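You operate a simulated robot arm through the tools that you are given. There is no shell and no other tool. Be economical: measure what you need, move in short steps, check, and stop when the job is done.

You are at the controls of a simulated two-armed robot. One attempt, no reset.

Task
Put two of the earplug pairs from the left end of the control desk on the upper shelf of the sensor stand. Then put the folded sheet from the left end of the control desk on the top of the locker cabinet. Then open the top desk drawer. Do these in the order given. Set down upright: earplug pair.

Only the result counts: the job must be done as asked and must still hold three seconds after the hand-in. Knocking over, shifting, dropping, spilling or breaking anything else fails it. Flat cloth is picked up by pressing the open fingertips on it (5 to 10 N) and closing them slowly along it; thin cloth reads only 2 to 8 mm in the jaws.

Robot
Two 7-joint arms with two-finger parallel grippers on one trunk, on a base that drives. Base frame: it is fixed to the floor where the robot stands at the start and does not move with it; the origin is under the middle of the robot, x ahead of it, y to its left, z up. Lengths are in m, angles in degrees, forces in N, time in s.
The left shoulder is at the start at [0.154, 0.174, 0.983], the right one opposite. With the tool pointing down near the work surface each hand reaches from about 0.4 to 0.8 m from the robot's upright axis, wherever it stands, measured 20 degrees to its own side. Places, roughly: top desk drawer [2.5, 0, 0.6]; top of the locker cabinet [-2.9, -0.7, 1.4]; upper shelf of the sensor stand [4.8, 2, 0.4]. Payload 3.6 kg a hand.
Tool frame (each hand has its own): the origin (TCP) lies between the finger pads and is the grasp point; the fingertips stand 0.03 m ahead of it; z points along the fingers, y is the line along which they close. Largest opening 0.11 m; finger width 0.02, thickness 0.01; the body of the gripper, 0.048 by 0.112 m, starts 0.055 m behind the TCP.
Orientation is that of the tool frame in the base frame, as [roll, pitch, yaw] about the fixed x, y, z axes, in that order (R = Rz(yaw) Ry(pitch) Rx(roll)). With the fingers straight down and closing along the base's y, the tool's x points along the base's -x, its y along +y and its z along -z.

Tools
- The arms move only by the tool drive_tool. It takes "left_deltas", "right_deltas" or both (then of equal length, played together; a hand with none holds still); each is a list of rows, each a list of 3 entries, a list of its own where there are three numbers: the shift along the base's x, y, z in m, then the turn, a rotation vector about the base's x, y, z in rad, then the gripper command, from -1 (fully open) to 1 (shut), values between in proportion. In form: [[[dx, dy, dz], [rx, ry, rz], fingers], ...]. A call has 1 to 10 rows; each row shifts and turns the commanded pose from where the row before left it. Rows are played at 5 a second. More than 0.05 m and 8.6 degrees between two rows, or a gripper value outside its range, and nothing of the call is played. Where a pose cannot be reached the arm comes as near as it can. A force on the tool above 40 N (or 10 N above the force at the start of the call, whichever is more), or a blocked arm, ends the call early, and 0.2 s more pass. Each finger travels about 0.153 m/s and halts on what it meets, pressing with about 35 N; the grip force reading is that of the motor and also rises with nothing between the fingers. The clock runs only during rows and for 0.2 s after the last one: add rows that do not move to give the fingers time. The reply holds the time, the measured pose of the TCP, the force on the tool along the base axes, the opening and the grip force, in the units named above and with some noise, with the torque about the TCP (base axes, N m) and any sound that the robot's microphone picked up, and new pictures: "pictures" is both (left out), scene, wrist or none (wrist: the cameras of the hands that moved).
- Cameras (640 x 400 px; columns grow to the right, rows downward): "scene" is now at [0.2782, -0.0236, 1.168]; the picture's right is [-0.21, -0.98, 0.00], its down [-0.54, 0.12, -0.83] and it looks along [0.81, -0.18, -0.55] (base axes); focal length 214 px, centre (320, 200). "left" rides on the left gripper at [0.072, -0.017, -0.103] in its tool frame; the picture's right is [0.23, 0.97, 0.00], its down [-0.76, 0.18, -0.62] and it looks along [-0.61, 0.14, 0.78] (tool axes); focal length 222 px, centre (320, 200). "right" rides on the right gripper at [0.072, 0.017, -0.103] in its tool frame; the picture's right is [-0.23, 0.97, 0.00], its down [-0.76, -0.18, -0.62] and it looks along [-0.61, -0.14, 0.78] (tool axes); focal length 222 px, centre (320, 200). There is no depth. A picture from a camera that has moved, and an enlarged one, comes with that camera's place and axes in the base frame and with its lens. The place of the scene camera against the robot may be out by one fixed shift of up to 0.025 m in any direction.
- slide_trunk(by): slides the trunk up (or, below 0, down) by that many m; the arms and the scene camera ride with it, the base frame stays. It gives what a move gives, with no picture.
- drive_base(legs): drives the robot by 1 to 6 legs, each [ahead, left, turn to the left] in m, m and degrees, along the robot's own axes; the way and the turn of a leg run together, so that a leg with both is an arc; at most 1.5 m and 180 degrees a leg. The arms and the cameras ride along, it lands a little off, and it stops where it bumps. It gives what a move gives, and a new picture of the scene camera.
- turn_head(pan, tilt): turns the head with the scene camera to pan (to the left, within 86 degrees either way) and tilt (down, from -29 to 69), counted from straight ahead of the robot. It gives what a move gives, and a new picture of the scene camera.
- inspect(camera, box): a new picture of the part [left, top, right, bottom] of that camera's present view, enlarged. No time passes.
- job_done(): hands the job in; it is judged then, once.

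Go step by step. Nothing tells you exact positions but the pictures and the camera data: compare them with the known pose of the tool, close in by small moves and look again before you grip or let go. The budget is 165 turns and 260 pictures, counting those below and the enlarged ones. Unless the task says otherwise, let go and move clear before handing in.

The tools are called after "Emit:" as a command line: name --argument value ..., lists and objects as JSON in quotes. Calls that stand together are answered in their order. drive_tool: Moves the arms, as the interface text tells. Its arguments: {"type":"object","properties":{"left_deltas":{"type":"array"},"right_deltas":{"type":"array"},"pictures":{"type":"string","enum":["both","scene","wrist","none"]}},"required":[]} The other tools are called the same way: slide_trunk (by) slides the trunk up or down; drive_base (legs) drives the base; turn_head (pan, tilt) turns the head that bears the scene camera; inspect (camera, box) takes an enlarged picture of a part of a camera's view; job_done () hands the job in.

At the start:

```text
time: 0.0
left_position: [0.5277, 0.2156, 0.9989]
left_tcp_rot: [-180.0, 0.0, -179.9]
left_ft_force: [-0.8, 0.4, 0.0]
left_ft_torque: [0.0, -0.02, -0.01]
left_grip_width: 0.1099
left_grip_force: 0.1
right_position: [0.3707, -0.1804, 1.0619]
right_tcp_rot: [179.9, -0.1, -180.0]
right_ft_force: [0.1, 0.0, 0.2]
right_ft_torque: [0.03, 0.02, -0.02]
right_grip_width: 0.11
right_grip_force: 0.0
trunk travel left (down, up): [-0.104, 0.659]
robot x, y, heading: [0.0006, 0.0048, -0.1]
head pan, tilt: [-12.2, 33.7]
```

scene: 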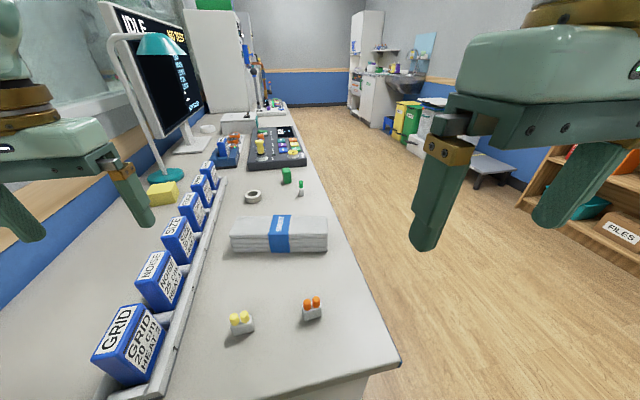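
right: 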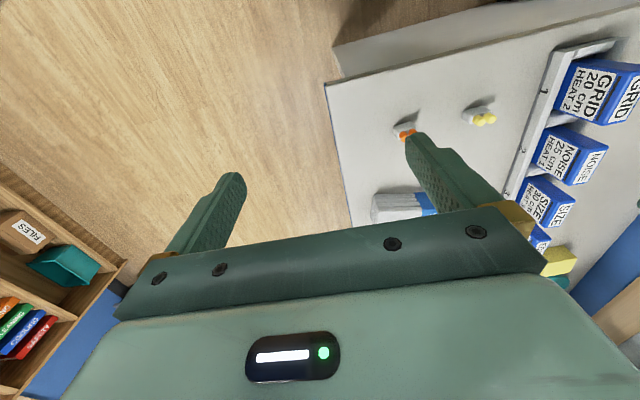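
left: 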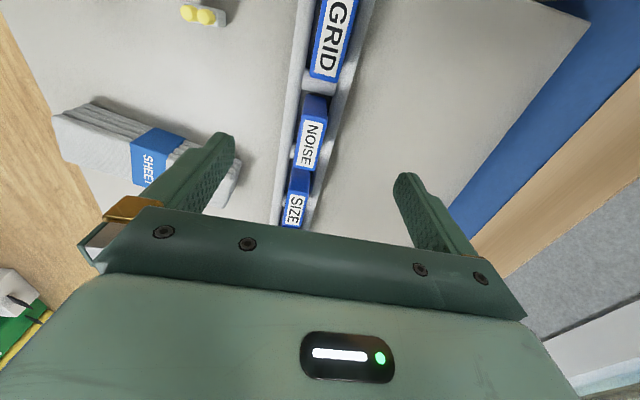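

I see the desk running ahead of me with yellow and orange earplug pairs near its near (left) end and the folded sheet behind them. I'll look closer first.

Emit:
inspect --camera "scene" --box '[200, 150, 360, 350]'

Emit:
inspect --camera "scene" --box '[180, 0, 480, 190]'

Emit:
inspect --camera "right" --box '[340, 60, 560, 230]'

```text
2.00 times, centred on (280, 250) of scene
camera zoom: at [0.2782, -0.0236, 1.168], right [-0.21, -0.98, 0.0], down [-0.54, 0.12, -0.83], along [0.81, -0.18, -0.55], focal length 429 px, centre (400, 100)
```

zoom: 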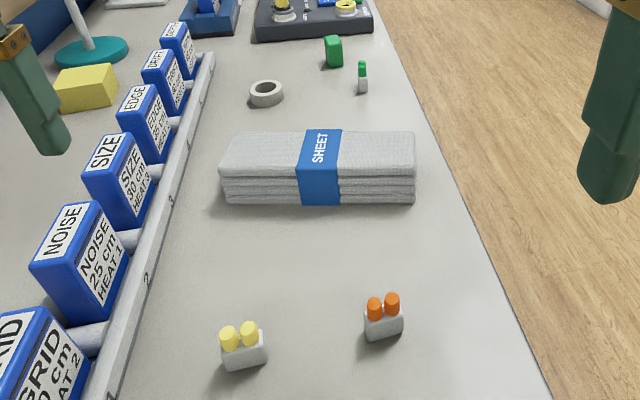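

```text
2.11 times, centred on (330, 95) of scene
camera zoom: at [0.2782, -0.0236, 1.168], right [-0.21, -0.98, 0.0], down [-0.54, 0.12, -0.83], along [0.81, -0.18, -0.55], focal length 452 px, centre (299, 421)
```

zoom: 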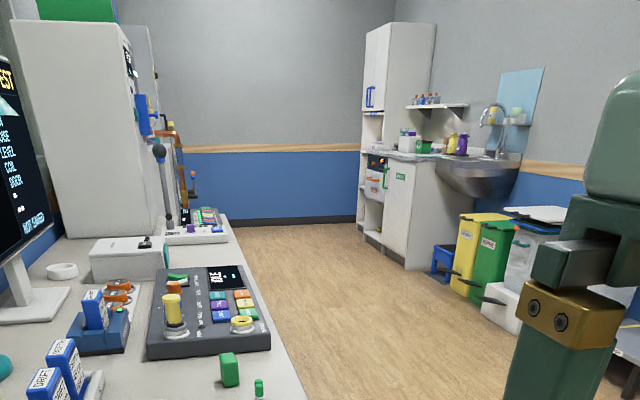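

```text
2.35 times, centred on (450, 145) of right
camera zoom: at [0.2975, -0.1632, 1.1655], right [0.23, 0.97, 0.0], down [0.76, -0.18, 0.62], along [0.61, -0.14, -0.78], focal length 523 px, centre (14, 329)
```

zoom: 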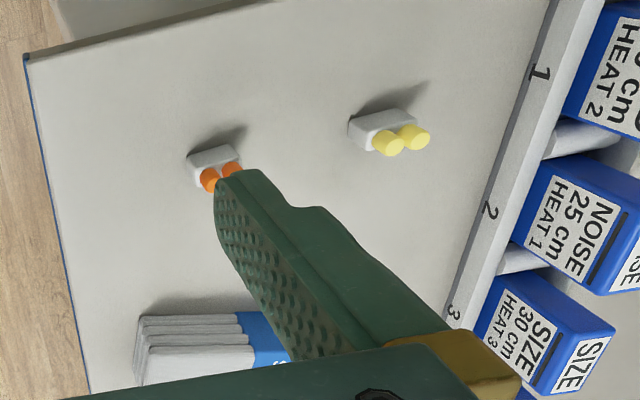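

Two pairs are on the desk: yellow at about (0.473, 0.064) and orange at about (0.475, -0.052), with the desk top near z 0.78. I'll bring the left hand above the yellow one and look.

Emit:
drive_tool --left_deltas '[[[-0.015, -0.038, -0.015], [0, 0, 0], -0.3], [[-0.015, -0.038, -0.015], [0, 0, 0], -0.3], [[-0.015, -0.038, -0.02], [0, 0, 0], -0.3], [[-0.01, -0.038, -0.02], [0, 0, 0], -0.3], [[0, 0, 0], [0, 0, 0], -0.3]]' --pictures "both"

```text
time: 1.2
left_position: [0.4736, 0.0619, 0.9297]
left_tcp_rot: [179.9, -0.1, 180.0]
left_ft_force: [-0.4, 0.3, 0.0]
left_ft_torque: [0.0, -0.02, -0.01]
left_grip_width: 0.0716
left_grip_force: 0.2
right_position: [0.3703, -0.1792, 1.0623]
right_tcp_rot: [-179.9, -0.1, 180.0]
right_ft_force: [-0.2, -0.1, -0.5]
right_ft_torque: [0.0, 0.04, 0.01]
right_grip_width: 0.1103
right_grip_force: 0.0
trunk travel left (down, up): [-0.104, 0.659]
robot x, y, heading: [-0.0, 0.0008, -0.1]
head pan, tilt: [-12.2, 33.7]
camera scene: at [0.2781, -0.0234, 1.168], right [-0.21, -0.98, 0.0], down [-0.54, 0.12, -0.83], along [0.81, -0.18, -0.55], focal length 214 px, centre (320, 200)
camera left: at [0.4007, 0.0453, 1.0329], right [-0.23, 0.97, 0.0], down [0.76, 0.18, 0.62], along [0.61, 0.14, -0.78], focal length 222 px, centre (320, 200)
```

scene: 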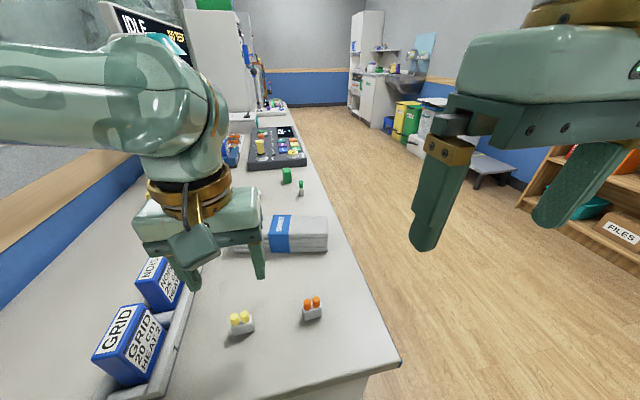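
left: 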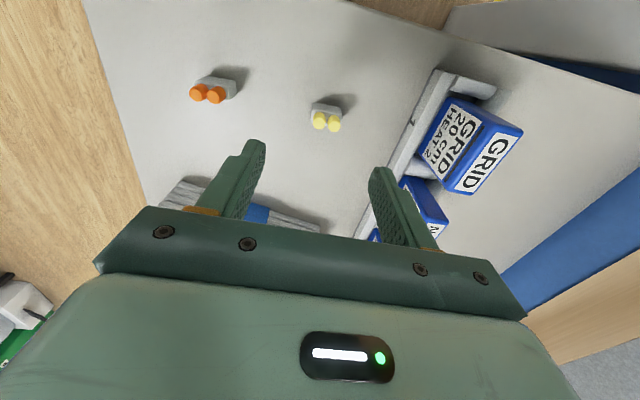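

Yellow is at about (0.472, 0.069). I check its orientation.

Emit:
inspect --camera "left" --box '[270, 70, 390, 145]'

Emit:
inspect --camera "left" --box '[160, 50, 280, 125]'

```text
5.33 times, centred on (330, 108) of left
camera zoom: at [0.4007, 0.0453, 1.0329], right [-0.23, 0.97, 0.0], down [0.76, 0.18, 0.62], along [0.61, 0.14, -0.78], focal length 1185 px, centre (267, 693)
```

zoom: 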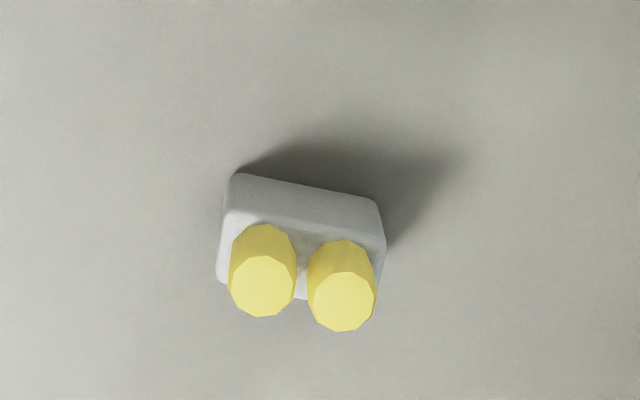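

```text
5.33 times, centred on (220, 88) of left
camera zoom: at [0.4007, 0.0453, 1.0329], right [-0.23, 0.97, 0.0], down [0.76, 0.18, 0.62], along [0.61, 0.14, -0.78], focal length 1185 px, centre (853, 800)
```

zoom: 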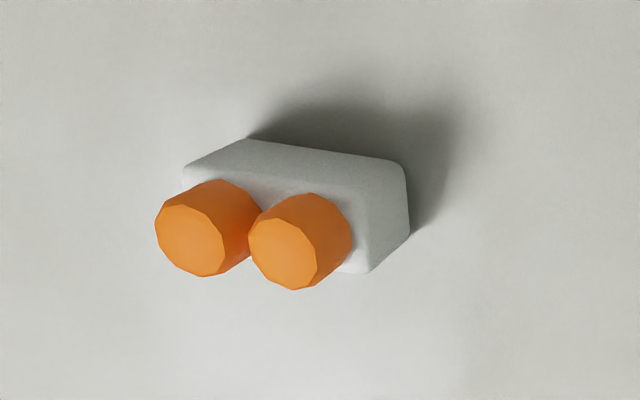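

The yellow base is nearly aligned with the y axis (about 5° off). I descend part way, align, and look.

Emit:
drive_tool --left_deltas '[[[0.0, 0.003, -0.03], [0, 0, 0.05], -0.3], [[0.0, 0.003, -0.03], [0, 0, 0.045], -0.3], [[0, 0, -0.02], [0, 0, 0], -0.3], [[0, 0, 0], [0, 0, 0], -0.3]]' --pictures "both"

```text
time: 2.2
left_position: [0.4733, 0.0693, 0.85]
left_tcp_rot: [180.0, 0.0, -174.5]
left_ft_force: [0.9, -0.2, 0.0]
left_ft_torque: [0.03, -0.03, 0.06]
left_grip_width: 0.0715
left_grip_force: 0.0
right_position: [0.3705, -0.1794, 1.0621]
right_tcp_rot: [-180.0, 0.0, -180.0]
right_ft_force: [-0.5, -1.1, -0.9]
right_ft_torque: [0.01, 0.01, -0.02]
right_grip_width: 0.1099
right_grip_force: 0.1
trunk travel left (down, up): [-0.104, 0.659]
robot x, y, heading: [-0.0016, 0.0044, -0.3]
head pan, tilt: [-12.2, 33.7]
camera scene: at [0.2781, -0.0237, 1.168], right [-0.21, -0.98, 0.0], down [-0.54, 0.12, -0.83], along [0.81, -0.18, -0.55], focal length 214 px, centre (320, 200)
camera left: at [0.4026, 0.0447, 0.9527], right [-0.32, 0.95, 0.0], down [0.74, 0.25, 0.62], along [0.59, 0.2, -0.78], focal length 222 px, centre (320, 200)
```

scene: 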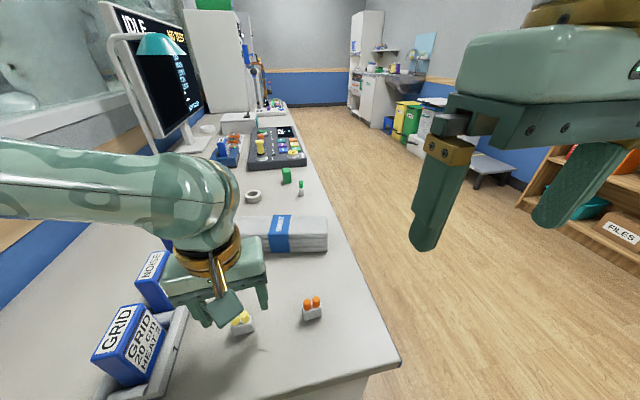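
left: 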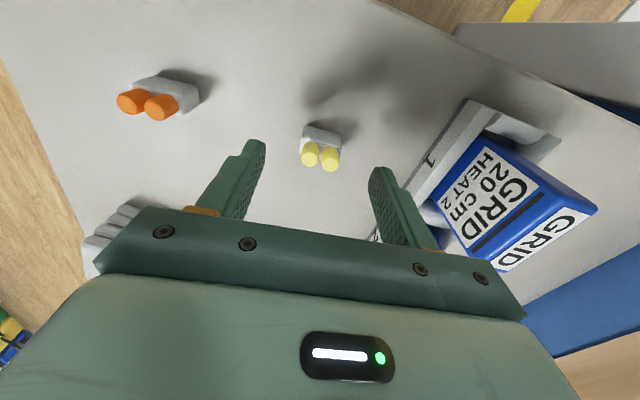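

Emit:
inspect --camera "left" --box '[240, 90, 400, 190]'

```text
4.00 times, centred on (320, 140) of left
camera zoom: at [0.4026, 0.0447, 0.9527], right [-0.32, 0.95, 0.0], down [0.74, 0.25, 0.62], along [0.59, 0.2, -0.78], focal length 888 px, centre (320, 440)
```

zoom: 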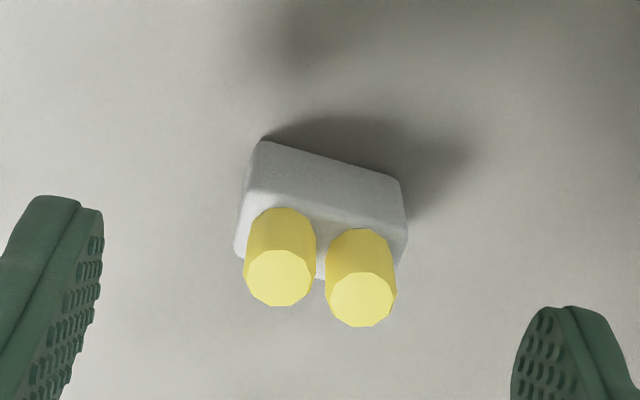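

Triangulating gives the desk top near z 0.757 and the yellow base centre about (0.483, 0.072). I lower to just above the desk.

Emit:
drive_tool --left_deltas '[[[0.01, 0.003, 0], [0, 0, 0], -0.3], [[0, 0, -0.02], [0, 0, 0], -0.3], [[0, 0, -0.02], [0, 0, 0], -0.3], [[0, 0, -0.01], [0, 0, 0], -0.3], [[0, 0, 0], [0, 0, 0], -0.3]]' --pictures "wrist"

```text
time: 3.4
left_position: [0.4836, 0.0714, 0.7991]
left_tcp_rot: [180.0, 0.0, -174.6]
left_ft_force: [0.2, 0.6, -0.1]
left_ft_torque: [0.05, 0.01, 0.01]
left_grip_width: 0.0712
left_grip_force: 0.1
right_position: [0.3715, -0.1796, 1.0613]
right_tcp_rot: [-179.9, -0.1, -180.0]
right_ft_force: [-0.4, 0.0, 0.8]
right_ft_torque: [-0.03, -0.01, -0.02]
right_grip_width: 0.1101
right_grip_force: 0.1
trunk travel left (down, up): [-0.104, 0.659]
robot x, y, heading: [-0.0011, -0.001, 0.2]
head pan, tilt: [-12.2, 33.7]
camera left: at [0.4123, 0.0474, 0.9026], right [-0.32, 0.95, 0.0], down [0.74, 0.25, 0.62], along [0.59, 0.2, -0.78], focal length 222 px, centre (320, 200)
```

left: 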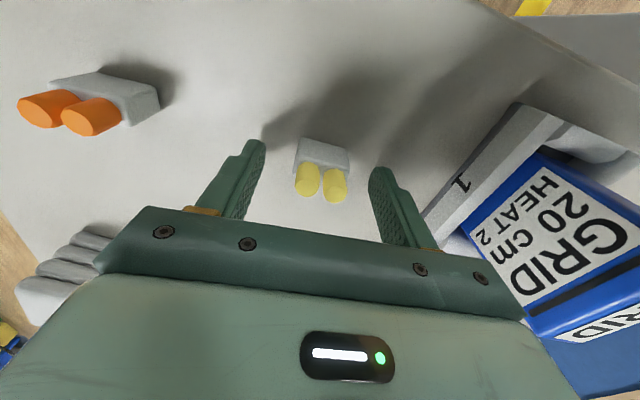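

Alignment is good. I lower another 9 mm, then close.

Emit:
drive_tool --left_deltas '[[[-0.001, 0, -0.005], [0, 0, 0], -0.3], [[0, 0, -0.004], [0, 0, 0], -0.3], [[0, 0, 0], [0, 0, 0], 0.2], [[0, 0, 0], [0, 0, 0], 0.5], [[0, 0, 0], [0, 0, 0], 0.7], [[0, 0, 0], [0, 0, 0], 0.7]]' --pictures "wrist"

```text
time: 4.8
left_position: [0.4821, 0.0725, 0.7908]
left_tcp_rot: [179.9, 0.1, -174.6]
left_ft_force: [0.7, 0.2, -0.7]
left_ft_torque: [0.02, 0.06, -0.02]
left_grip_width: 0.032
left_grip_force: 34.9
right_position: [0.3703, -0.18, 1.0618]
right_tcp_rot: [-180.0, -0.1, 180.0]
right_ft_force: [0.3, 0.7, 0.2]
right_ft_torque: [0.0, 0.04, -0.01]
right_grip_width: 0.11
right_grip_force: 0.0
trunk travel left (down, up): [-0.104, 0.659]
robot x, y, heading: [-0.0032, -0.0025, -0.1]
head pan, tilt: [-12.2, 33.7]
camera left: at [0.4114, 0.0474, 0.8937], right [-0.32, 0.95, 0.0], down [0.74, 0.25, 0.62], along [0.59, 0.2, -0.78], focal length 222 px, centre (320, 200)
```

left: 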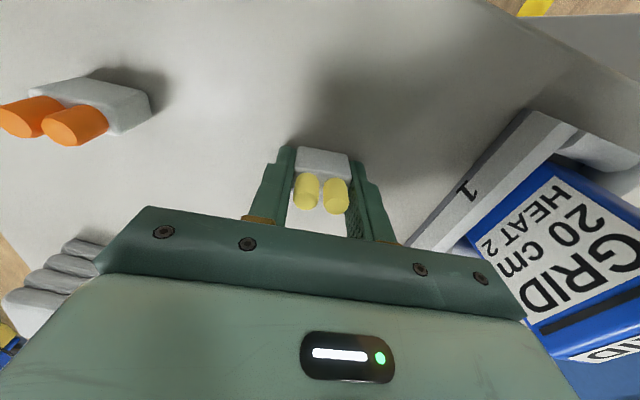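

The yellow pair is held (32 mm). I lift it and move the left hand aside, while bringing the right hand over the orange pair.

Emit:
drive_tool --left_deltas '[[[0, 0, 0.03], [0, 0, 0], 0.7], [[0, 0, 0.04], [0, 0, 0], 0.7], [[0, 0, 0.05], [0, 0, 0], 0.7], [[0, 0.04, 0.04], [0, 0, 0], 0.7], [[0, 0.045, 0.02], [0, 0, 0], 0.7], [[0, 0.045, 0.0], [0, 0, -0.04], 0.7], [[0, 0.03, 0.0], [0, 0, -0.055], 0.7]]' --right_deltas '[[[0, 0, 0], [0, 0, 0], -0.3], [[0, 0, 0], [0, 0, 0], -0.3], [[0, 0, 0], [0, 0, 0], -0.3], [[0.03, 0.03, -0.045], [0, 0, 0], -0.3], [[0.03, 0.03, -0.045], [0, 0, 0], -0.3], [[0.03, 0.03, -0.045], [0, 0, 0], -0.3], [[0.018, 0.036, -0.045], [0, 0, 0], -0.3]]' --pictures "both"

```text
refused: row 4 steps farther than a row can; nothing moved
```

Emit:
drive_tool --left_deltas '[[[0, 0, 0.03], [0, 0, 0], 0.7], [[0, 0, 0.04], [0, 0, 0], 0.7], [[0, 0, 0.045], [0, 0, 0], 0.7], [[0, 0.03, 0.03], [0, 0, 0], 0.7], [[0, 0.035, 0.02], [0, 0, 0], 0.7], [[0, 0.045, 0.0], [0, 0, -0.04], 0.7], [[0, 0.045, 0.0], [0, 0, -0.055], 0.7], [[0, 0, 0], [0, 0, 0], 0.7]]' --right_deltas '[[[0, 0, 0], [0, 0, 0], -0.3], [[0, 0, 0], [0, 0, 0], -0.3], [[0, 0, 0], [0, 0, 0], -0.3], [[0.025, 0.025, -0.032], [0, 0, 0], -0.3], [[0.025, 0.025, -0.032], [0, 0, 0], -0.3], [[0.025, 0.025, -0.032], [0, 0, 0], -0.3], [[0.025, 0.025, -0.032], [0, 0, 0], -0.3], [[0.01, 0.026, -0.032], [0, 0, 0], -0.3]]' --pictures "wrist"

```text
time: 6.8
left_position: [0.496, 0.1877, 0.9571]
left_tcp_rot: [179.0, -0.1, 177.1]
left_ft_force: [1.4, -0.2, -0.2]
left_ft_torque: [-0.03, 0.04, -0.01]
left_grip_width: 0.0326
left_grip_force: 34.8
right_position: [0.4805, -0.0894, 0.9001]
right_tcp_rot: [179.3, 0.0, 177.4]
right_ft_force: [1.2, 0.4, -0.1]
right_ft_torque: [0.0, 0.07, 0.04]
right_grip_width: 0.0713
right_grip_force: 0.0
trunk travel left (down, up): [-0.104, 0.659]
robot x, y, heading: [0.0083, -0.0038, -2.8]
head pan, tilt: [-12.2, 33.7]
stopped in row 8 (left hand): the arm was blocked; the commanded pose is now the measured one
camera right: at [0.4087, -0.0708, 1.004], right [0.27, 0.96, 0.01], down [0.75, -0.22, 0.62], along [0.6, -0.16, -0.78], focal length 222 px, centre (320, 200)
camera left: at [0.4228, 0.1727, 1.0597], right [-0.18, 0.98, 0.02], down [0.77, 0.13, 0.62], along [0.61, 0.12, -0.78], focal length 222 px, centre (320, 200)
```

right: 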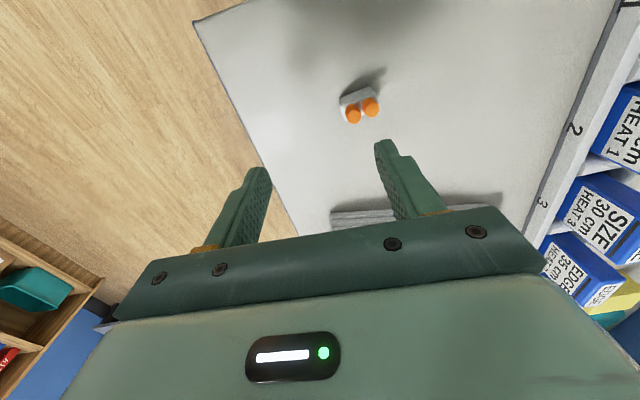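
left: 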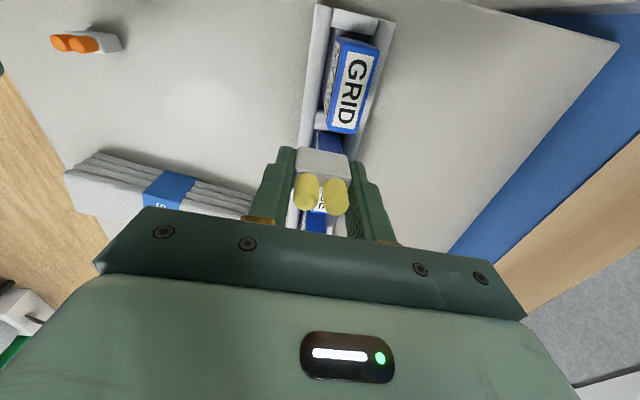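

The left arm was blocked and the base turned slightly. I look at the scene before going on.

Emit:
turn_head --pan 50 --tilt 20

Emit:
turn_head --pan 80 --tilt 10

```text
time: 8.1
left_position: [0.4967, 0.1889, 0.9581]
left_tcp_rot: [178.9, -0.1, 176.5]
left_ft_force: [-0.1, -0.7, -0.9]
left_ft_torque: [0.01, -0.02, 0.0]
left_grip_width: 0.0324
left_grip_force: 35.1
right_position: [0.4806, -0.0895, 0.9008]
right_tcp_rot: [179.2, -0.1, 176.8]
right_ft_force: [0.4, 0.4, -0.5]
right_ft_torque: [-0.02, 0.02, -0.02]
right_grip_width: 0.0717
right_grip_force: 0.1
trunk travel left (down, up): [-0.104, 0.659]
robot x, y, heading: [0.0041, 0.0018, -3.2]
head pan, tilt: [50.0, 20.0]
camera scene: at [0.2642, 0.04, 1.1895], right [0.73, -0.69, -0.01], down [-0.24, -0.24, -0.94], along [0.64, 0.69, -0.34], focal length 214 px, centre (320, 200)
```

scene: 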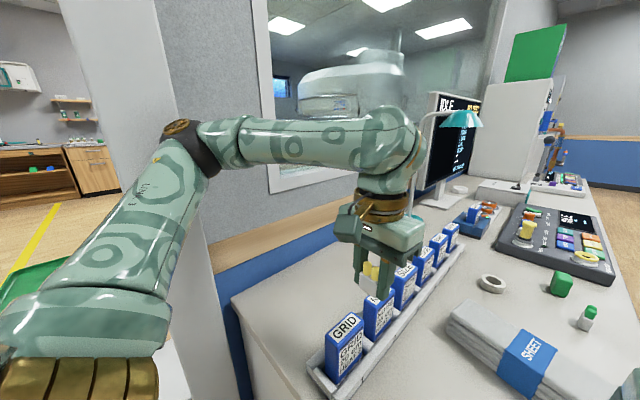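

```text
time: 9.1
left_position: [0.4968, 0.1887, 0.9578]
left_tcp_rot: [178.9, -0.2, 176.5]
left_ft_force: [0.6, 0.2, 0.0]
left_ft_torque: [-0.02, 0.02, -0.01]
left_grip_width: 0.0326
left_grip_force: 35.0
right_position: [0.4789, -0.0886, 0.9015]
right_tcp_rot: [179.3, 0.0, 176.6]
right_ft_force: [0.0, -0.1, -0.4]
right_ft_torque: [0.04, -0.02, 0.0]
right_grip_width: 0.0715
right_grip_force: 0.0
trunk travel left (down, up): [-0.104, 0.659]
robot x, y, heading: [0.0045, 0.0024, -3.3]
head pan, tilt: [80.0, 10.0]
camera scene: at [0.2217, 0.0626, 1.2062], right [0.97, -0.23, -0.01], down [-0.04, -0.16, -0.99], along [0.23, 0.96, -0.16], focal length 214 px, centre (320, 200)
```

scene: 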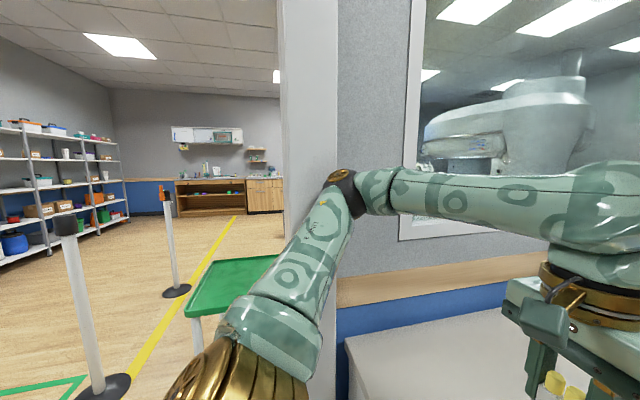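

The left elbow touched the wall end; nothing movable was hit. I shift the base 0.1 m to the right for clearance and straighten.

Emit:
drive_base --legs '[[0, -0.1, 3.2]]'

Emit:
turn_head --pan 5 --tilt 40

Emit:
inspect --camera "right" --box '[240, 20, 560, 220]'

```text
time: 10.2
left_position: [0.474, 0.1338, 0.9578]
left_tcp_rot: [179.8, 0.2, -178.0]
left_ft_force: [0.7, -0.1, -0.1]
left_ft_torque: [0.01, 0.03, 0.0]
left_grip_width: 0.0324
left_grip_force: 35.0
right_position: [0.482, -0.1463, 0.9031]
right_tcp_rot: [180.0, 0.2, -178.0]
right_ft_force: [0.6, 0.2, 0.6]
right_ft_torque: [0.05, 0.01, 0.02]
right_grip_width: 0.0716
right_grip_force: 0.2
trunk travel left (down, up): [-0.104, 0.659]
robot x, y, heading: [0.0055, -0.1071, 2.2]
head pan, tilt: [80.0, 10.0]
camera scene: at [0.2098, -0.0161, 1.2062], right [0.99, -0.14, 0.0], down [-0.03, -0.17, -0.98], along [0.14, 0.98, -0.17], focal length 214 px, centre (320, 200)
```

scene: 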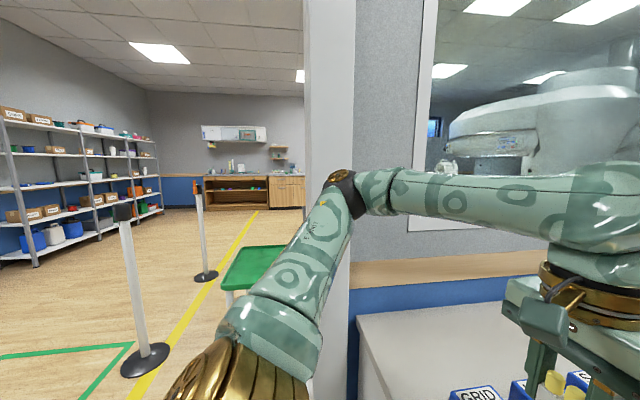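

```text
time: 11.7
left_position: [0.4743, 0.1342, 0.9575]
left_tcp_rot: [179.7, 0.1, -178.1]
left_ft_force: [0.9, -0.4, 0.1]
left_ft_torque: [0.04, 0.01, 0.01]
left_grip_width: 0.0322
left_grip_force: 34.5
right_position: [0.4823, -0.145, 0.9034]
right_tcp_rot: [180.0, 0.2, -177.9]
right_ft_force: [-0.1, -0.6, -0.2]
right_ft_torque: [0.04, 0.01, -0.01]
right_grip_width: 0.0716
right_grip_force: 0.1
trunk travel left (down, up): [-0.104, 0.659]
robot x, y, heading: [0.0053, -0.1072, 2.3]
head pan, tilt: [5.0, 40.0]
camera scene: at [0.2811, -0.0967, 1.1584], right [0.12, -0.99, 0.0], down [-0.64, -0.08, -0.77], along [0.76, 0.09, -0.64], focal length 214 px, centre (320, 200)
```

scene: 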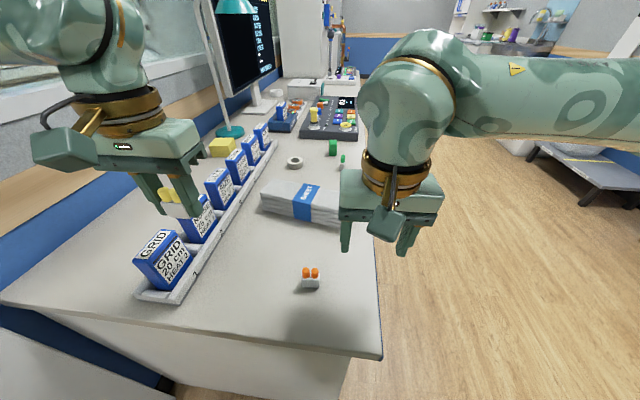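

```text
2.00 times, centred on (400, 120) of right
camera zoom: at [0.4079, -0.1314, 1.0067], right [0.19, 0.98, 0.0], down [0.76, -0.15, 0.63], along [0.61, -0.12, -0.78], focal length 444 px, centre (160, 360)
```

zoom: 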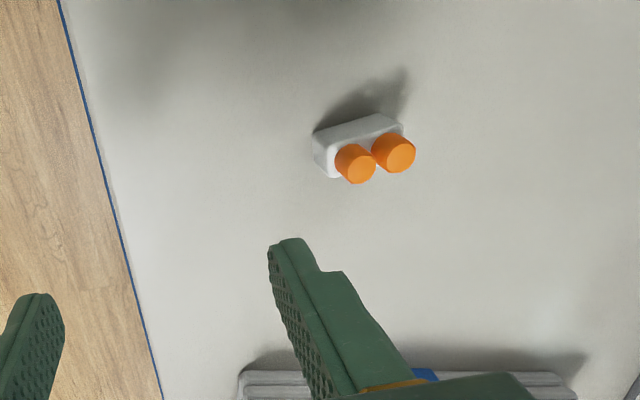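

Orange base centre is at about (0.481, -0.046), turned by ~6°. I move the right hand above it.

Emit:
drive_tool --right_deltas '[[[0, 0.035, -0.01], [0, 0, 0.04], -0.3], [[0, 0.035, -0.02], [0, 0, 0.038], -0.3], [[-0.001, 0.029, -0.03], [0, 0, 0], -0.3], [[0, 0, -0.013], [0, 0, 0], -0.3], [[0, 0, 0], [0, 0, 0], -0.3]]' --pictures "wrist"

Emit:
inspect --camera "right" --box '[240, 90, 400, 190]'

```text
time: 12.9
left_position: [0.4741, 0.134, 0.9575]
left_tcp_rot: [179.8, 0.0, -178.2]
left_ft_force: [0.2, -0.4, 0.3]
left_ft_torque: [-0.02, 0.01, 0.02]
left_grip_width: 0.0324
left_grip_force: 35.2
right_position: [0.4817, -0.0462, 0.8308]
right_tcp_rot: [179.9, 0.2, -173.7]
right_ft_force: [0.5, 0.3, -0.6]
right_ft_torque: [0.0, -0.02, -0.03]
right_grip_width: 0.0716
right_grip_force: 0.1
trunk travel left (down, up): [-0.104, 0.659]
robot x, y, heading: [0.0046, -0.1086, 2.0]
head pan, tilt: [5.0, 40.0]
camera right: at [0.4064, -0.038, 0.9344], right [0.12, 0.99, 0.0], down [0.77, -0.09, 0.63], along [0.62, -0.07, -0.78], focal length 222 px, centre (320, 200)
```

right: 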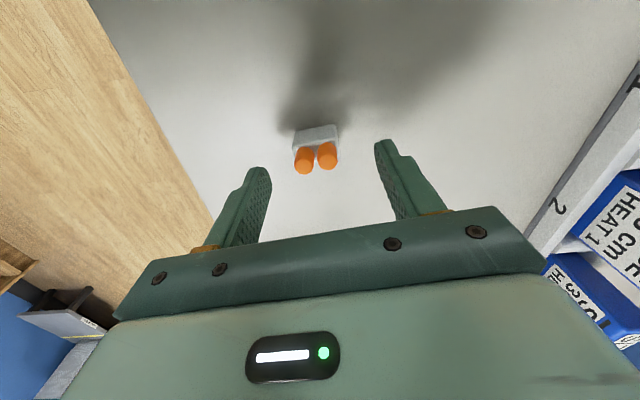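

```text
4.00 times, centred on (320, 140) of right
camera zoom: at [0.4064, -0.038, 0.9344], right [0.12, 0.99, 0.0], down [0.77, -0.09, 0.63], along [0.62, -0.07, -0.78], focal length 888 px, centre (320, 440)
```

zoom: 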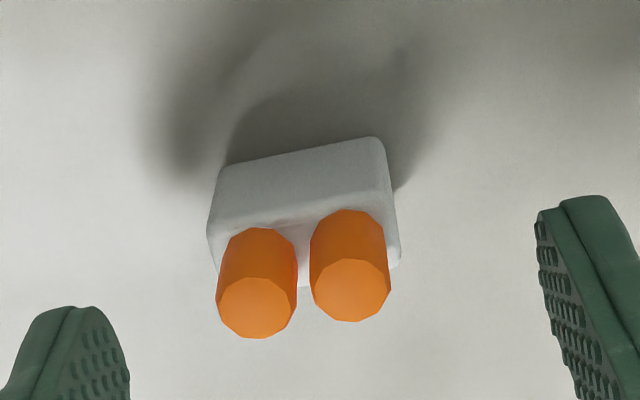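

Aligned; I shift 3 mm, lower to the desk, and close.

Emit:
drive_tool --right_deltas '[[[0, -0.0025, -0.015], [0, 0, 0], -0.3], [[0, 0, -0.015], [0, 0, 0], -0.3], [[0, 0, -0.01], [0, 0, -0.02], -0.3], [[0, 0, 0], [0, 0, 0], -0.3], [[0, 0, 0], [0, 0, 0], 0.2], [[0, 0, 0], [0, 0, 0], 0.5], [[0, 0, 0], [0, 0, 0], 0.7], [[0, 0, 0], [0, 0, 0], 0.7]]' --pictures "wrist"

```text
time: 14.7
left_position: [0.4749, 0.1339, 0.9572]
left_tcp_rot: [179.7, 0.1, -178.1]
left_ft_force: [-0.4, -0.2, 0.6]
left_ft_torque: [-0.04, 0.01, 0.01]
left_grip_width: 0.0322
left_grip_force: 35.5
right_position: [0.4818, -0.0497, 0.7907]
right_tcp_rot: [-180.0, 0.1, -174.7]
right_ft_force: [-0.6, -0.1, -0.2]
right_ft_torque: [-0.02, 0.0, -0.01]
right_grip_width: 0.0325
right_grip_force: 35.2
trunk travel left (down, up): [-0.104, 0.659]
robot x, y, heading: [0.0062, -0.107, 1.9]
head pan, tilt: [5.0, 40.0]
camera right: at [0.4062, -0.0392, 0.8939], right [0.14, 0.99, 0.0], down [0.77, -0.11, 0.63], along [0.62, -0.09, -0.78], focal length 222 px, centre (320, 200)
```

right: 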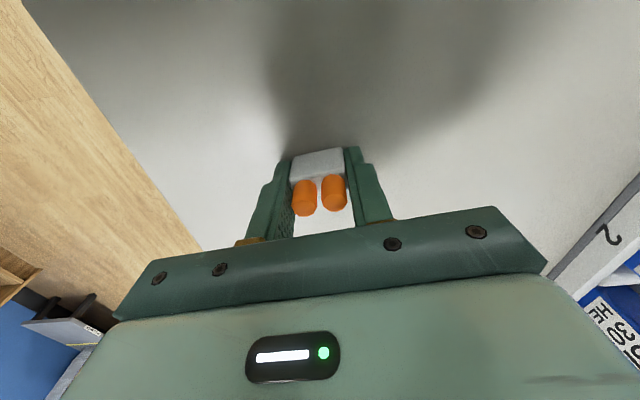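

Orange is held (32 mm). I lift it, move the hands in, and look around for the route to the stand.

Emit:
drive_tool --right_deltas '[[[0, 0, 0.03], [0, 0, 0], 0.7], [[0, 0, 0.045], [0, 0, 0], 0.7], [[0, 0, 0.045], [0, 0, 0], 0.7], [[0, -0.03, 0.035], [0, 0, 0], 0.7], [[-0.02, -0.04, 0.015], [0, 0, 0], 0.7], [[-0.02, -0.04, 0], [0, 0, 0], 0.7], [[-0.02, -0.04, 0], [0, 0, 0.02], 0.7]]' --pictures "none"

Emit:
drive_base --legs '[[-0.3, -0.2, 0]]'

Emit:
turn_head --pan 60 --tilt 15

```text
time: 16.3
left_position: [0.4728, 0.1335, 0.958]
left_tcp_rot: [179.7, 0.1, -178.1]
left_ft_force: [-0.3, -0.1, -0.2]
left_ft_torque: [0.03, 0.03, -0.01]
left_grip_width: 0.0323
left_grip_force: 35.0
right_position: [0.4185, -0.1991, 0.961]
right_tcp_rot: [180.0, 0.2, -173.6]
right_ft_force: [-0.2, -0.2, -0.1]
right_ft_torque: [-0.01, 0.0, -0.02]
right_grip_width: 0.0324
right_grip_force: 35.0
trunk travel left (down, up): [-0.104, 0.659]
robot x, y, heading: [0.0057, -0.108, 1.9]
head pan, tilt: [5.0, 40.0]
```

```text
time: 18.6
left_position: [0.1818, -0.0758, 0.9587]
left_tcp_rot: [179.8, 0.2, -178.2]
left_ft_force: [0.4, -0.1, 1.3]
left_ft_torque: [0.01, -0.03, -0.01]
left_grip_width: 0.0321
left_grip_force: 34.9
right_position: [0.1268, -0.4081, 0.961]
right_tcp_rot: [-179.9, 0.2, -173.7]
right_ft_force: [-0.4, -0.6, 0.7]
right_ft_torque: [0.02, -0.02, -0.01]
right_grip_width: 0.0326
right_grip_force: 35.3
trunk travel left (down, up): [-0.104, 0.659]
robot x, y, heading: [-0.29, -0.3175, 2.0]
head pan, tilt: [5.0, 40.0]
camera scene: at [-0.013, -0.3062, 1.1585], right [0.12, -0.99, 0.0], down [-0.64, -0.08, -0.77], along [0.76, 0.09, -0.64], focal length 214 px, centre (320, 200)
```

scene: 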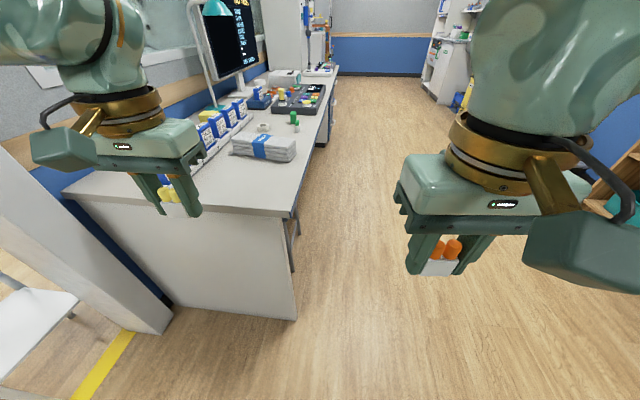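

```text
time: 19.8
left_position: [0.1811, -0.0748, 0.9583]
left_tcp_rot: [179.8, 0.0, -178.2]
left_ft_force: [0.1, 0.3, -0.1]
left_ft_torque: [-0.03, -0.01, 0.01]
left_grip_width: 0.0321
left_grip_force: 34.8
right_position: [0.127, -0.4081, 0.9609]
right_tcp_rot: [-180.0, 0.2, -173.7]
right_ft_force: [-0.6, 0.8, -0.2]
right_ft_torque: [0.01, 0.0, 0.0]
right_grip_width: 0.0324
right_grip_force: 35.5
trunk travel left (down, up): [-0.104, 0.659]
robot x, y, heading: [-0.2883, -0.3147, 1.9]
head pan, tilt: [60.0, 15.0]
camera scene: at [-0.0528, -0.2337, 1.1979], right [0.88, -0.47, 0.0], down [-0.12, -0.23, -0.97], along [0.46, 0.85, -0.26], focal length 214 px, centre (320, 200)
```

scene: 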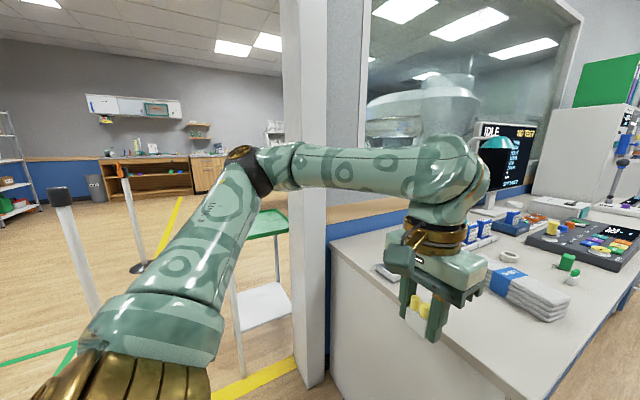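

The window wall separates the rooms; I need to know from which side the stand is reachable. I move into the aisle and look ahead.

Emit:
drive_base --legs '[[0, -0.6, 0], [1.0, -0.1, 0]]'

Emit:
turn_head --pan 15 --tilt 5

```text
time: 28.1
left_position: [1.2125, -0.7428, 0.9574]
left_tcp_rot: [179.8, 0.1, -178.2]
left_ft_force: [0.1, 0.8, 0.3]
left_ft_torque: [0.0, -0.01, 0.01]
left_grip_width: 0.0323
left_grip_force: 34.8
right_position: [1.1589, -1.075, 0.9606]
right_tcp_rot: [-180.0, 0.2, -173.6]
right_ft_force: [0.1, 0.3, -0.5]
right_ft_torque: [0.0, 0.02, -0.02]
right_grip_width: 0.0322
right_grip_force: 35.0
trunk travel left (down, up): [-0.104, 0.659]
robot x, y, heading: [0.7433, -0.9838, 1.5]
head pan, tilt: [60.0, 15.0]
camera scene: at [0.9789, -0.9009, 1.1979], right [0.88, -0.47, 0.0], down [-0.12, -0.23, -0.97], along [0.45, 0.85, -0.26], focal length 214 px, centre (320, 200)
```

scene: 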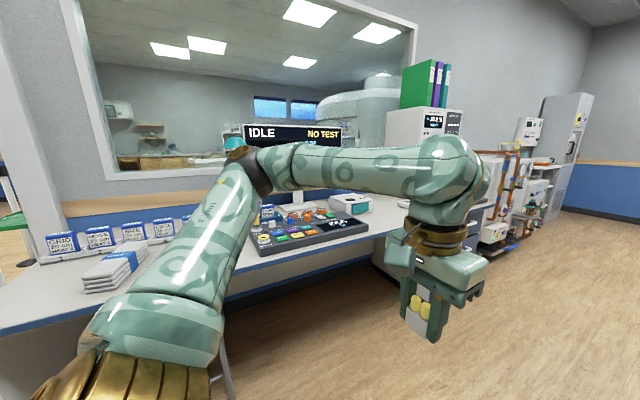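

```text
time: 29.2
left_position: [1.2128, -0.7426, 0.9575]
left_tcp_rot: [179.7, 0.1, -178.2]
left_ft_force: [-0.3, 0.0, -0.6]
left_ft_torque: [0.03, 0.03, 0.0]
left_grip_width: 0.0322
left_grip_force: 35.4
right_position: [1.1591, -1.0748, 0.961]
right_tcp_rot: [-180.0, 0.2, -173.5]
right_ft_force: [0.3, 1.2, 0.8]
right_ft_torque: [-0.02, -0.03, 0.0]
right_grip_width: 0.0322
right_grip_force: 34.6
trunk travel left (down, up): [-0.104, 0.659]
robot x, y, heading: [0.7465, -0.985, 2.1]
head pan, tilt: [15.0, 5.0]
camera scene: at [1.0226, -0.9564, 1.2141], right [0.29, -0.96, 0.0], down [-0.08, -0.03, -1.0], along [0.95, 0.29, -0.09], focal length 214 px, centre (320, 200)
```

scene: 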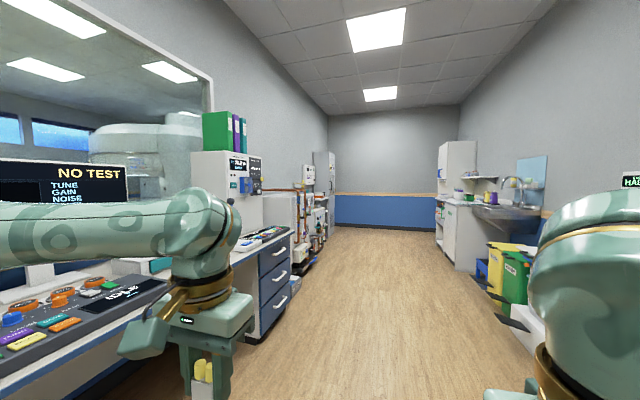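

There is no way through at this end, so the stand must be in the scanner room, entered through the opening near where I started. I back up and turn to face it.

Emit:
drive_base --legs '[[-1.15, 0, 0], [0, 0, 88]]'

Emit:
turn_head --pan 0 --tilt 25

```text
time: 38.8
left_position: [-0.6362, -0.5488, 0.9577]
left_tcp_rot: [179.8, 0.1, -90.2]
left_ft_force: [0.7, -0.4, -0.1]
left_ft_torque: [0.02, 0.01, 0.01]
left_grip_width: 0.0323
left_grip_force: 34.7
right_position: [-0.3066, -0.6131, 0.9596]
right_tcp_rot: [-180.0, 0.2, -85.7]
right_ft_force: [-0.6, 0.9, 0.4]
right_ft_torque: [-0.01, 0.0, 0.01]
right_grip_width: 0.0321
right_grip_force: 34.7
trunk travel left (down, up): [-0.104, 0.659]
robot x, y, heading: [-0.4137, -1.0247, 89.9]
head pan, tilt: [15.0, 5.0]
camera scene: at [-0.4265, -0.7583, 1.2141], right [0.97, 0.26, 0.0], down [0.02, -0.08, -1.0], along [-0.26, 0.96, -0.09], focal length 214 px, centre (320, 200)
```

scene: 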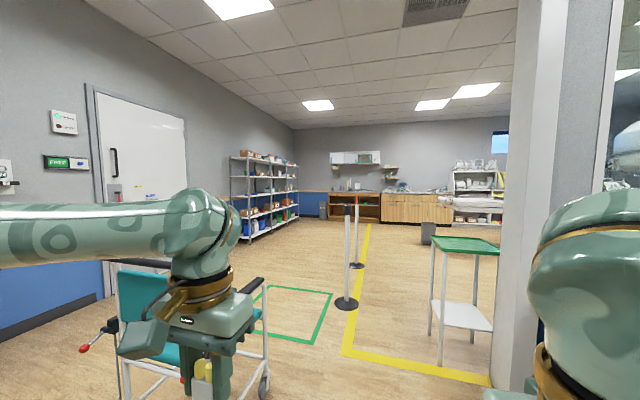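

```text
time: 39.7
left_position: [-0.6367, -0.5471, 0.9577]
left_tcp_rot: [179.7, 0.1, -90.2]
left_ft_force: [-0.2, 0.1, 0.3]
left_ft_torque: [0.01, 0.0, -0.05]
left_grip_width: 0.0324
left_grip_force: 35.8
right_position: [-0.3047, -0.6149, 0.9616]
right_tcp_rot: [-180.0, 0.2, -85.7]
right_ft_force: [0.1, 1.3, -0.2]
right_ft_torque: [0.01, -0.03, -0.03]
right_grip_width: 0.0322
right_grip_force: 34.6
trunk travel left (down, up): [-0.104, 0.659]
robot x, y, heading: [-0.4092, -1.0237, 89.9]
head pan, tilt: [0.0, 25.0]
camera scene: at [-0.4026, -0.7549, 1.1817], right [1.0, 0.0, 0.0], down [0.0, -0.42, -0.91], along [0.0, 0.91, -0.42], focal length 214 px, centre (320, 200)
```

scene: 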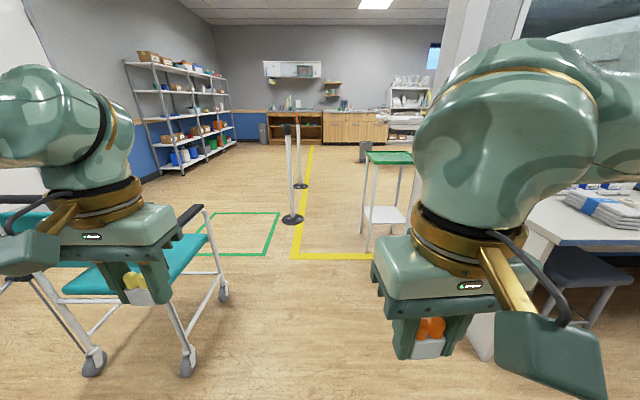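

The opening lies ahead, with a small green table at about x 0–0.4, y 0.7–1.0 and a stanchion at (-0.71, 1.33). I raise the trunk so the arms clear these, and look down to judge my own base size.

Emit:
slide_trunk --by 0.3

Emit:
turn_head --pan 0 --tilt 69

Emit:
turn_head --pan -10 --tilt 30

```text
time: 42.7
left_position: [-0.6359, -0.5477, 1.2574]
left_tcp_rot: [179.7, 0.1, -90.3]
left_ft_force: [0.4, -0.5, 0.0]
left_ft_torque: [-0.02, 0.01, 0.03]
left_grip_width: 0.0323
left_grip_force: 35.2
right_position: [-0.3061, -0.6147, 1.2604]
right_tcp_rot: [179.9, 0.1, -85.6]
right_ft_force: [0.3, -0.5, -0.6]
right_ft_torque: [-0.01, -0.02, 0.01]
right_grip_width: 0.0322
right_grip_force: 35.2
trunk travel left (down, up): [-0.404, 0.359]
robot x, y, heading: [-0.4111, -1.0276, 90.0]
head pan, tilt: [0.0, 25.0]
```

```text
time: 43.8
left_position: [-0.6368, -0.5494, 1.2569]
left_tcp_rot: [179.8, 0.1, -90.1]
left_ft_force: [-0.1, 0.6, -0.6]
left_ft_torque: [-0.02, 0.01, 0.0]
left_grip_width: 0.0323
left_grip_force: 34.9
right_position: [-0.3058, -0.6133, 1.2614]
right_tcp_rot: [179.9, 0.1, -85.7]
right_ft_force: [0.1, -0.3, -0.2]
right_ft_torque: [0.02, -0.02, 0.03]
right_grip_width: 0.0321
right_grip_force: 34.9
trunk travel left (down, up): [-0.404, 0.359]
robot x, y, heading: [-0.4126, -1.0252, 89.8]
head pan, tilt: [0.0, 68.8]
camera scene: at [-0.4029, -0.9312, 1.4328], right [1.0, 0.0, 0.0], down [0.0, -0.93, -0.36], along [0.0, 0.36, -0.93], focal length 214 px, centre (320, 200)
```

scene: 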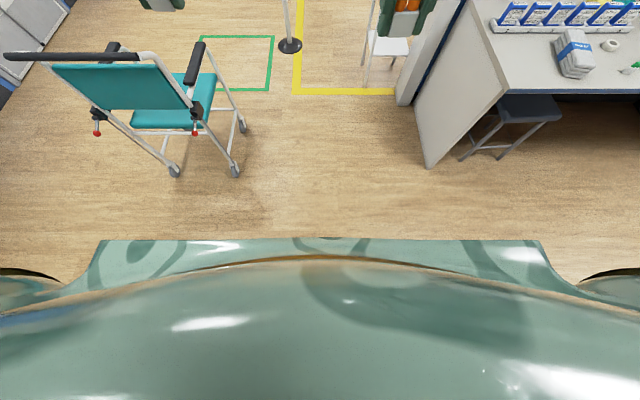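

```text
time: 44.8
left_position: [-0.636, -0.5487, 1.2575]
left_tcp_rot: [179.8, 0.1, -90.2]
left_ft_force: [0.2, -0.2, -0.8]
left_ft_torque: [-0.02, 0.0, -0.03]
left_grip_width: 0.0322
left_grip_force: 35.3
right_position: [-0.3061, -0.6136, 1.2604]
right_tcp_rot: [180.0, 0.2, -85.7]
right_ft_force: [-0.6, -0.5, -0.7]
right_ft_torque: [0.0, 0.0, -0.02]
right_grip_width: 0.0324
right_grip_force: 35.4
trunk travel left (down, up): [-0.404, 0.359]
robot x, y, heading: [-0.4129, -1.0261, 90.1]
head pan, tilt: [-10.0, 30.0]
camera scene: at [-0.3872, -0.8982, 1.4842], right [0.98, -0.18, 0.0], down [-0.09, -0.49, -0.87], along [0.15, 0.85, -0.5], focal length 214 px, centre (320, 200)
```

scene: 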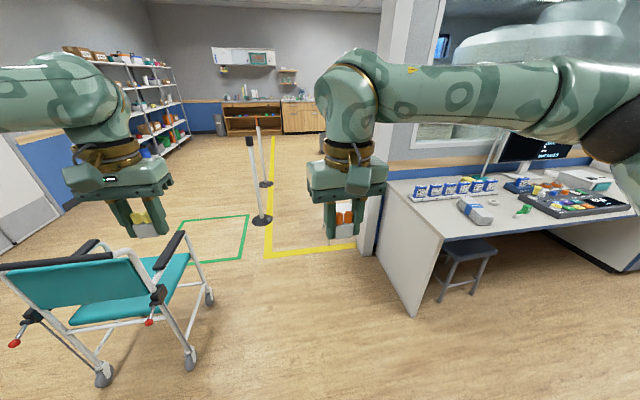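

Way is clear up to y ≈ 0.45. I drive forward and look again.

Emit:
drive_base --legs '[[1.4, -0.05, 0]]'

Emit:
turn_head --pan 0 --tilt 60

Emit:
turn_head --pan -50 --tilt 20

```text
time: 51.8
left_position: [-0.5784, 0.8595, 1.2576]
left_tcp_rot: [179.7, 0.2, -90.5]
left_ft_force: [0.0, 0.6, 0.7]
left_ft_torque: [0.01, 0.01, -0.02]
left_grip_width: 0.0323
left_grip_force: 34.8
right_position: [-0.249, 0.7906, 1.2604]
right_tcp_rot: [-180.0, 0.2, -86.0]
right_ft_force: [-0.8, -0.5, 0.3]
right_ft_torque: [0.01, 0.03, 0.01]
right_grip_width: 0.0323
right_grip_force: 34.5
trunk travel left (down, up): [-0.404, 0.359]
robot x, y, heading: [-0.3594, 0.3807, 89.7]
head pan, tilt: [-10.0, 30.0]
camera scene: at [-0.3313, 0.5086, 1.4842], right [0.98, -0.18, 0.0], down [-0.09, -0.49, -0.87], along [0.16, 0.85, -0.5], focal length 214 px, centre (320, 200)
```

scene: 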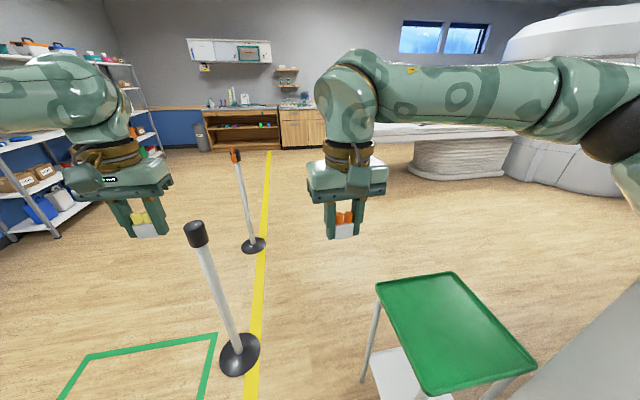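

```text
time: 52.8
left_position: [-0.5785, 0.8587, 1.2573]
left_tcp_rot: [179.8, 0.1, -90.5]
left_ft_force: [0.3, 0.1, -0.6]
left_ft_torque: [0.03, -0.01, -0.03]
left_grip_width: 0.0318
left_grip_force: 35.0
right_position: [-0.2485, 0.7915, 1.2609]
right_tcp_rot: [180.0, 0.2, -85.9]
right_ft_force: [0.1, 0.2, 0.0]
right_ft_torque: [0.0, 0.0, 0.0]
right_grip_width: 0.0324
right_grip_force: 34.7
trunk travel left (down, up): [-0.404, 0.359]
robot x, y, heading: [-0.3549, 0.3782, 89.5]
head pan, tilt: [0.0, 60.0]
camera scene: at [-0.3471, 0.4861, 1.4422], right [1.0, -0.01, 0.0], down [-0.01, -0.87, -0.5], along [0.0, 0.5, -0.87], focal length 214 px, centre (320, 200)
```

scene: 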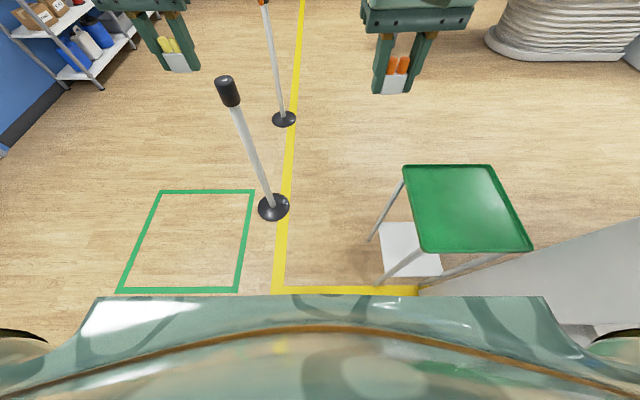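

```text
time: 54.0
left_position: [-0.5784, 0.8595, 1.2572]
left_tcp_rot: [179.7, 0.1, -90.5]
left_ft_force: [-0.2, 0.1, 0.0]
left_ft_torque: [-0.01, -0.03, 0.03]
left_grip_width: 0.0321
left_grip_force: 34.8
right_position: [-0.2488, 0.793, 1.2603]
right_tcp_rot: [180.0, 0.2, -85.9]
right_ft_force: [0.1, 0.4, -0.5]
right_ft_torque: [0.02, 0.0, 0.0]
right_grip_width: 0.032
right_grip_force: 34.9
trunk travel left (down, up): [-0.404, 0.359]
robot x, y, heading: [-0.3547, 0.3825, 89.8]
head pan, tilt: [-50.0, 20.0]
camera scene: at [-0.2759, 0.479, 1.5002], right [0.64, -0.77, 0.0], down [-0.26, -0.22, -0.94], along [0.72, 0.6, -0.34], focal length 214 px, centre (320, 200)
```

scene: 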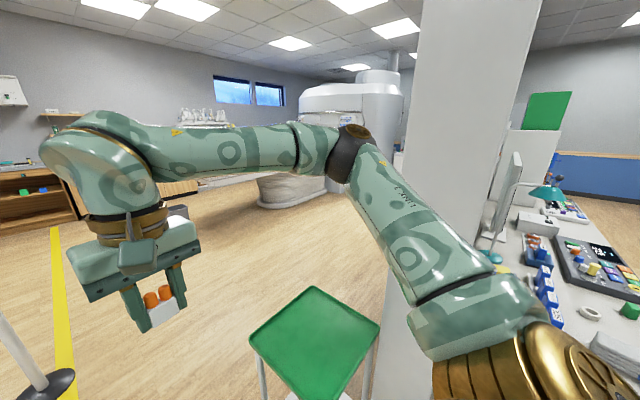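

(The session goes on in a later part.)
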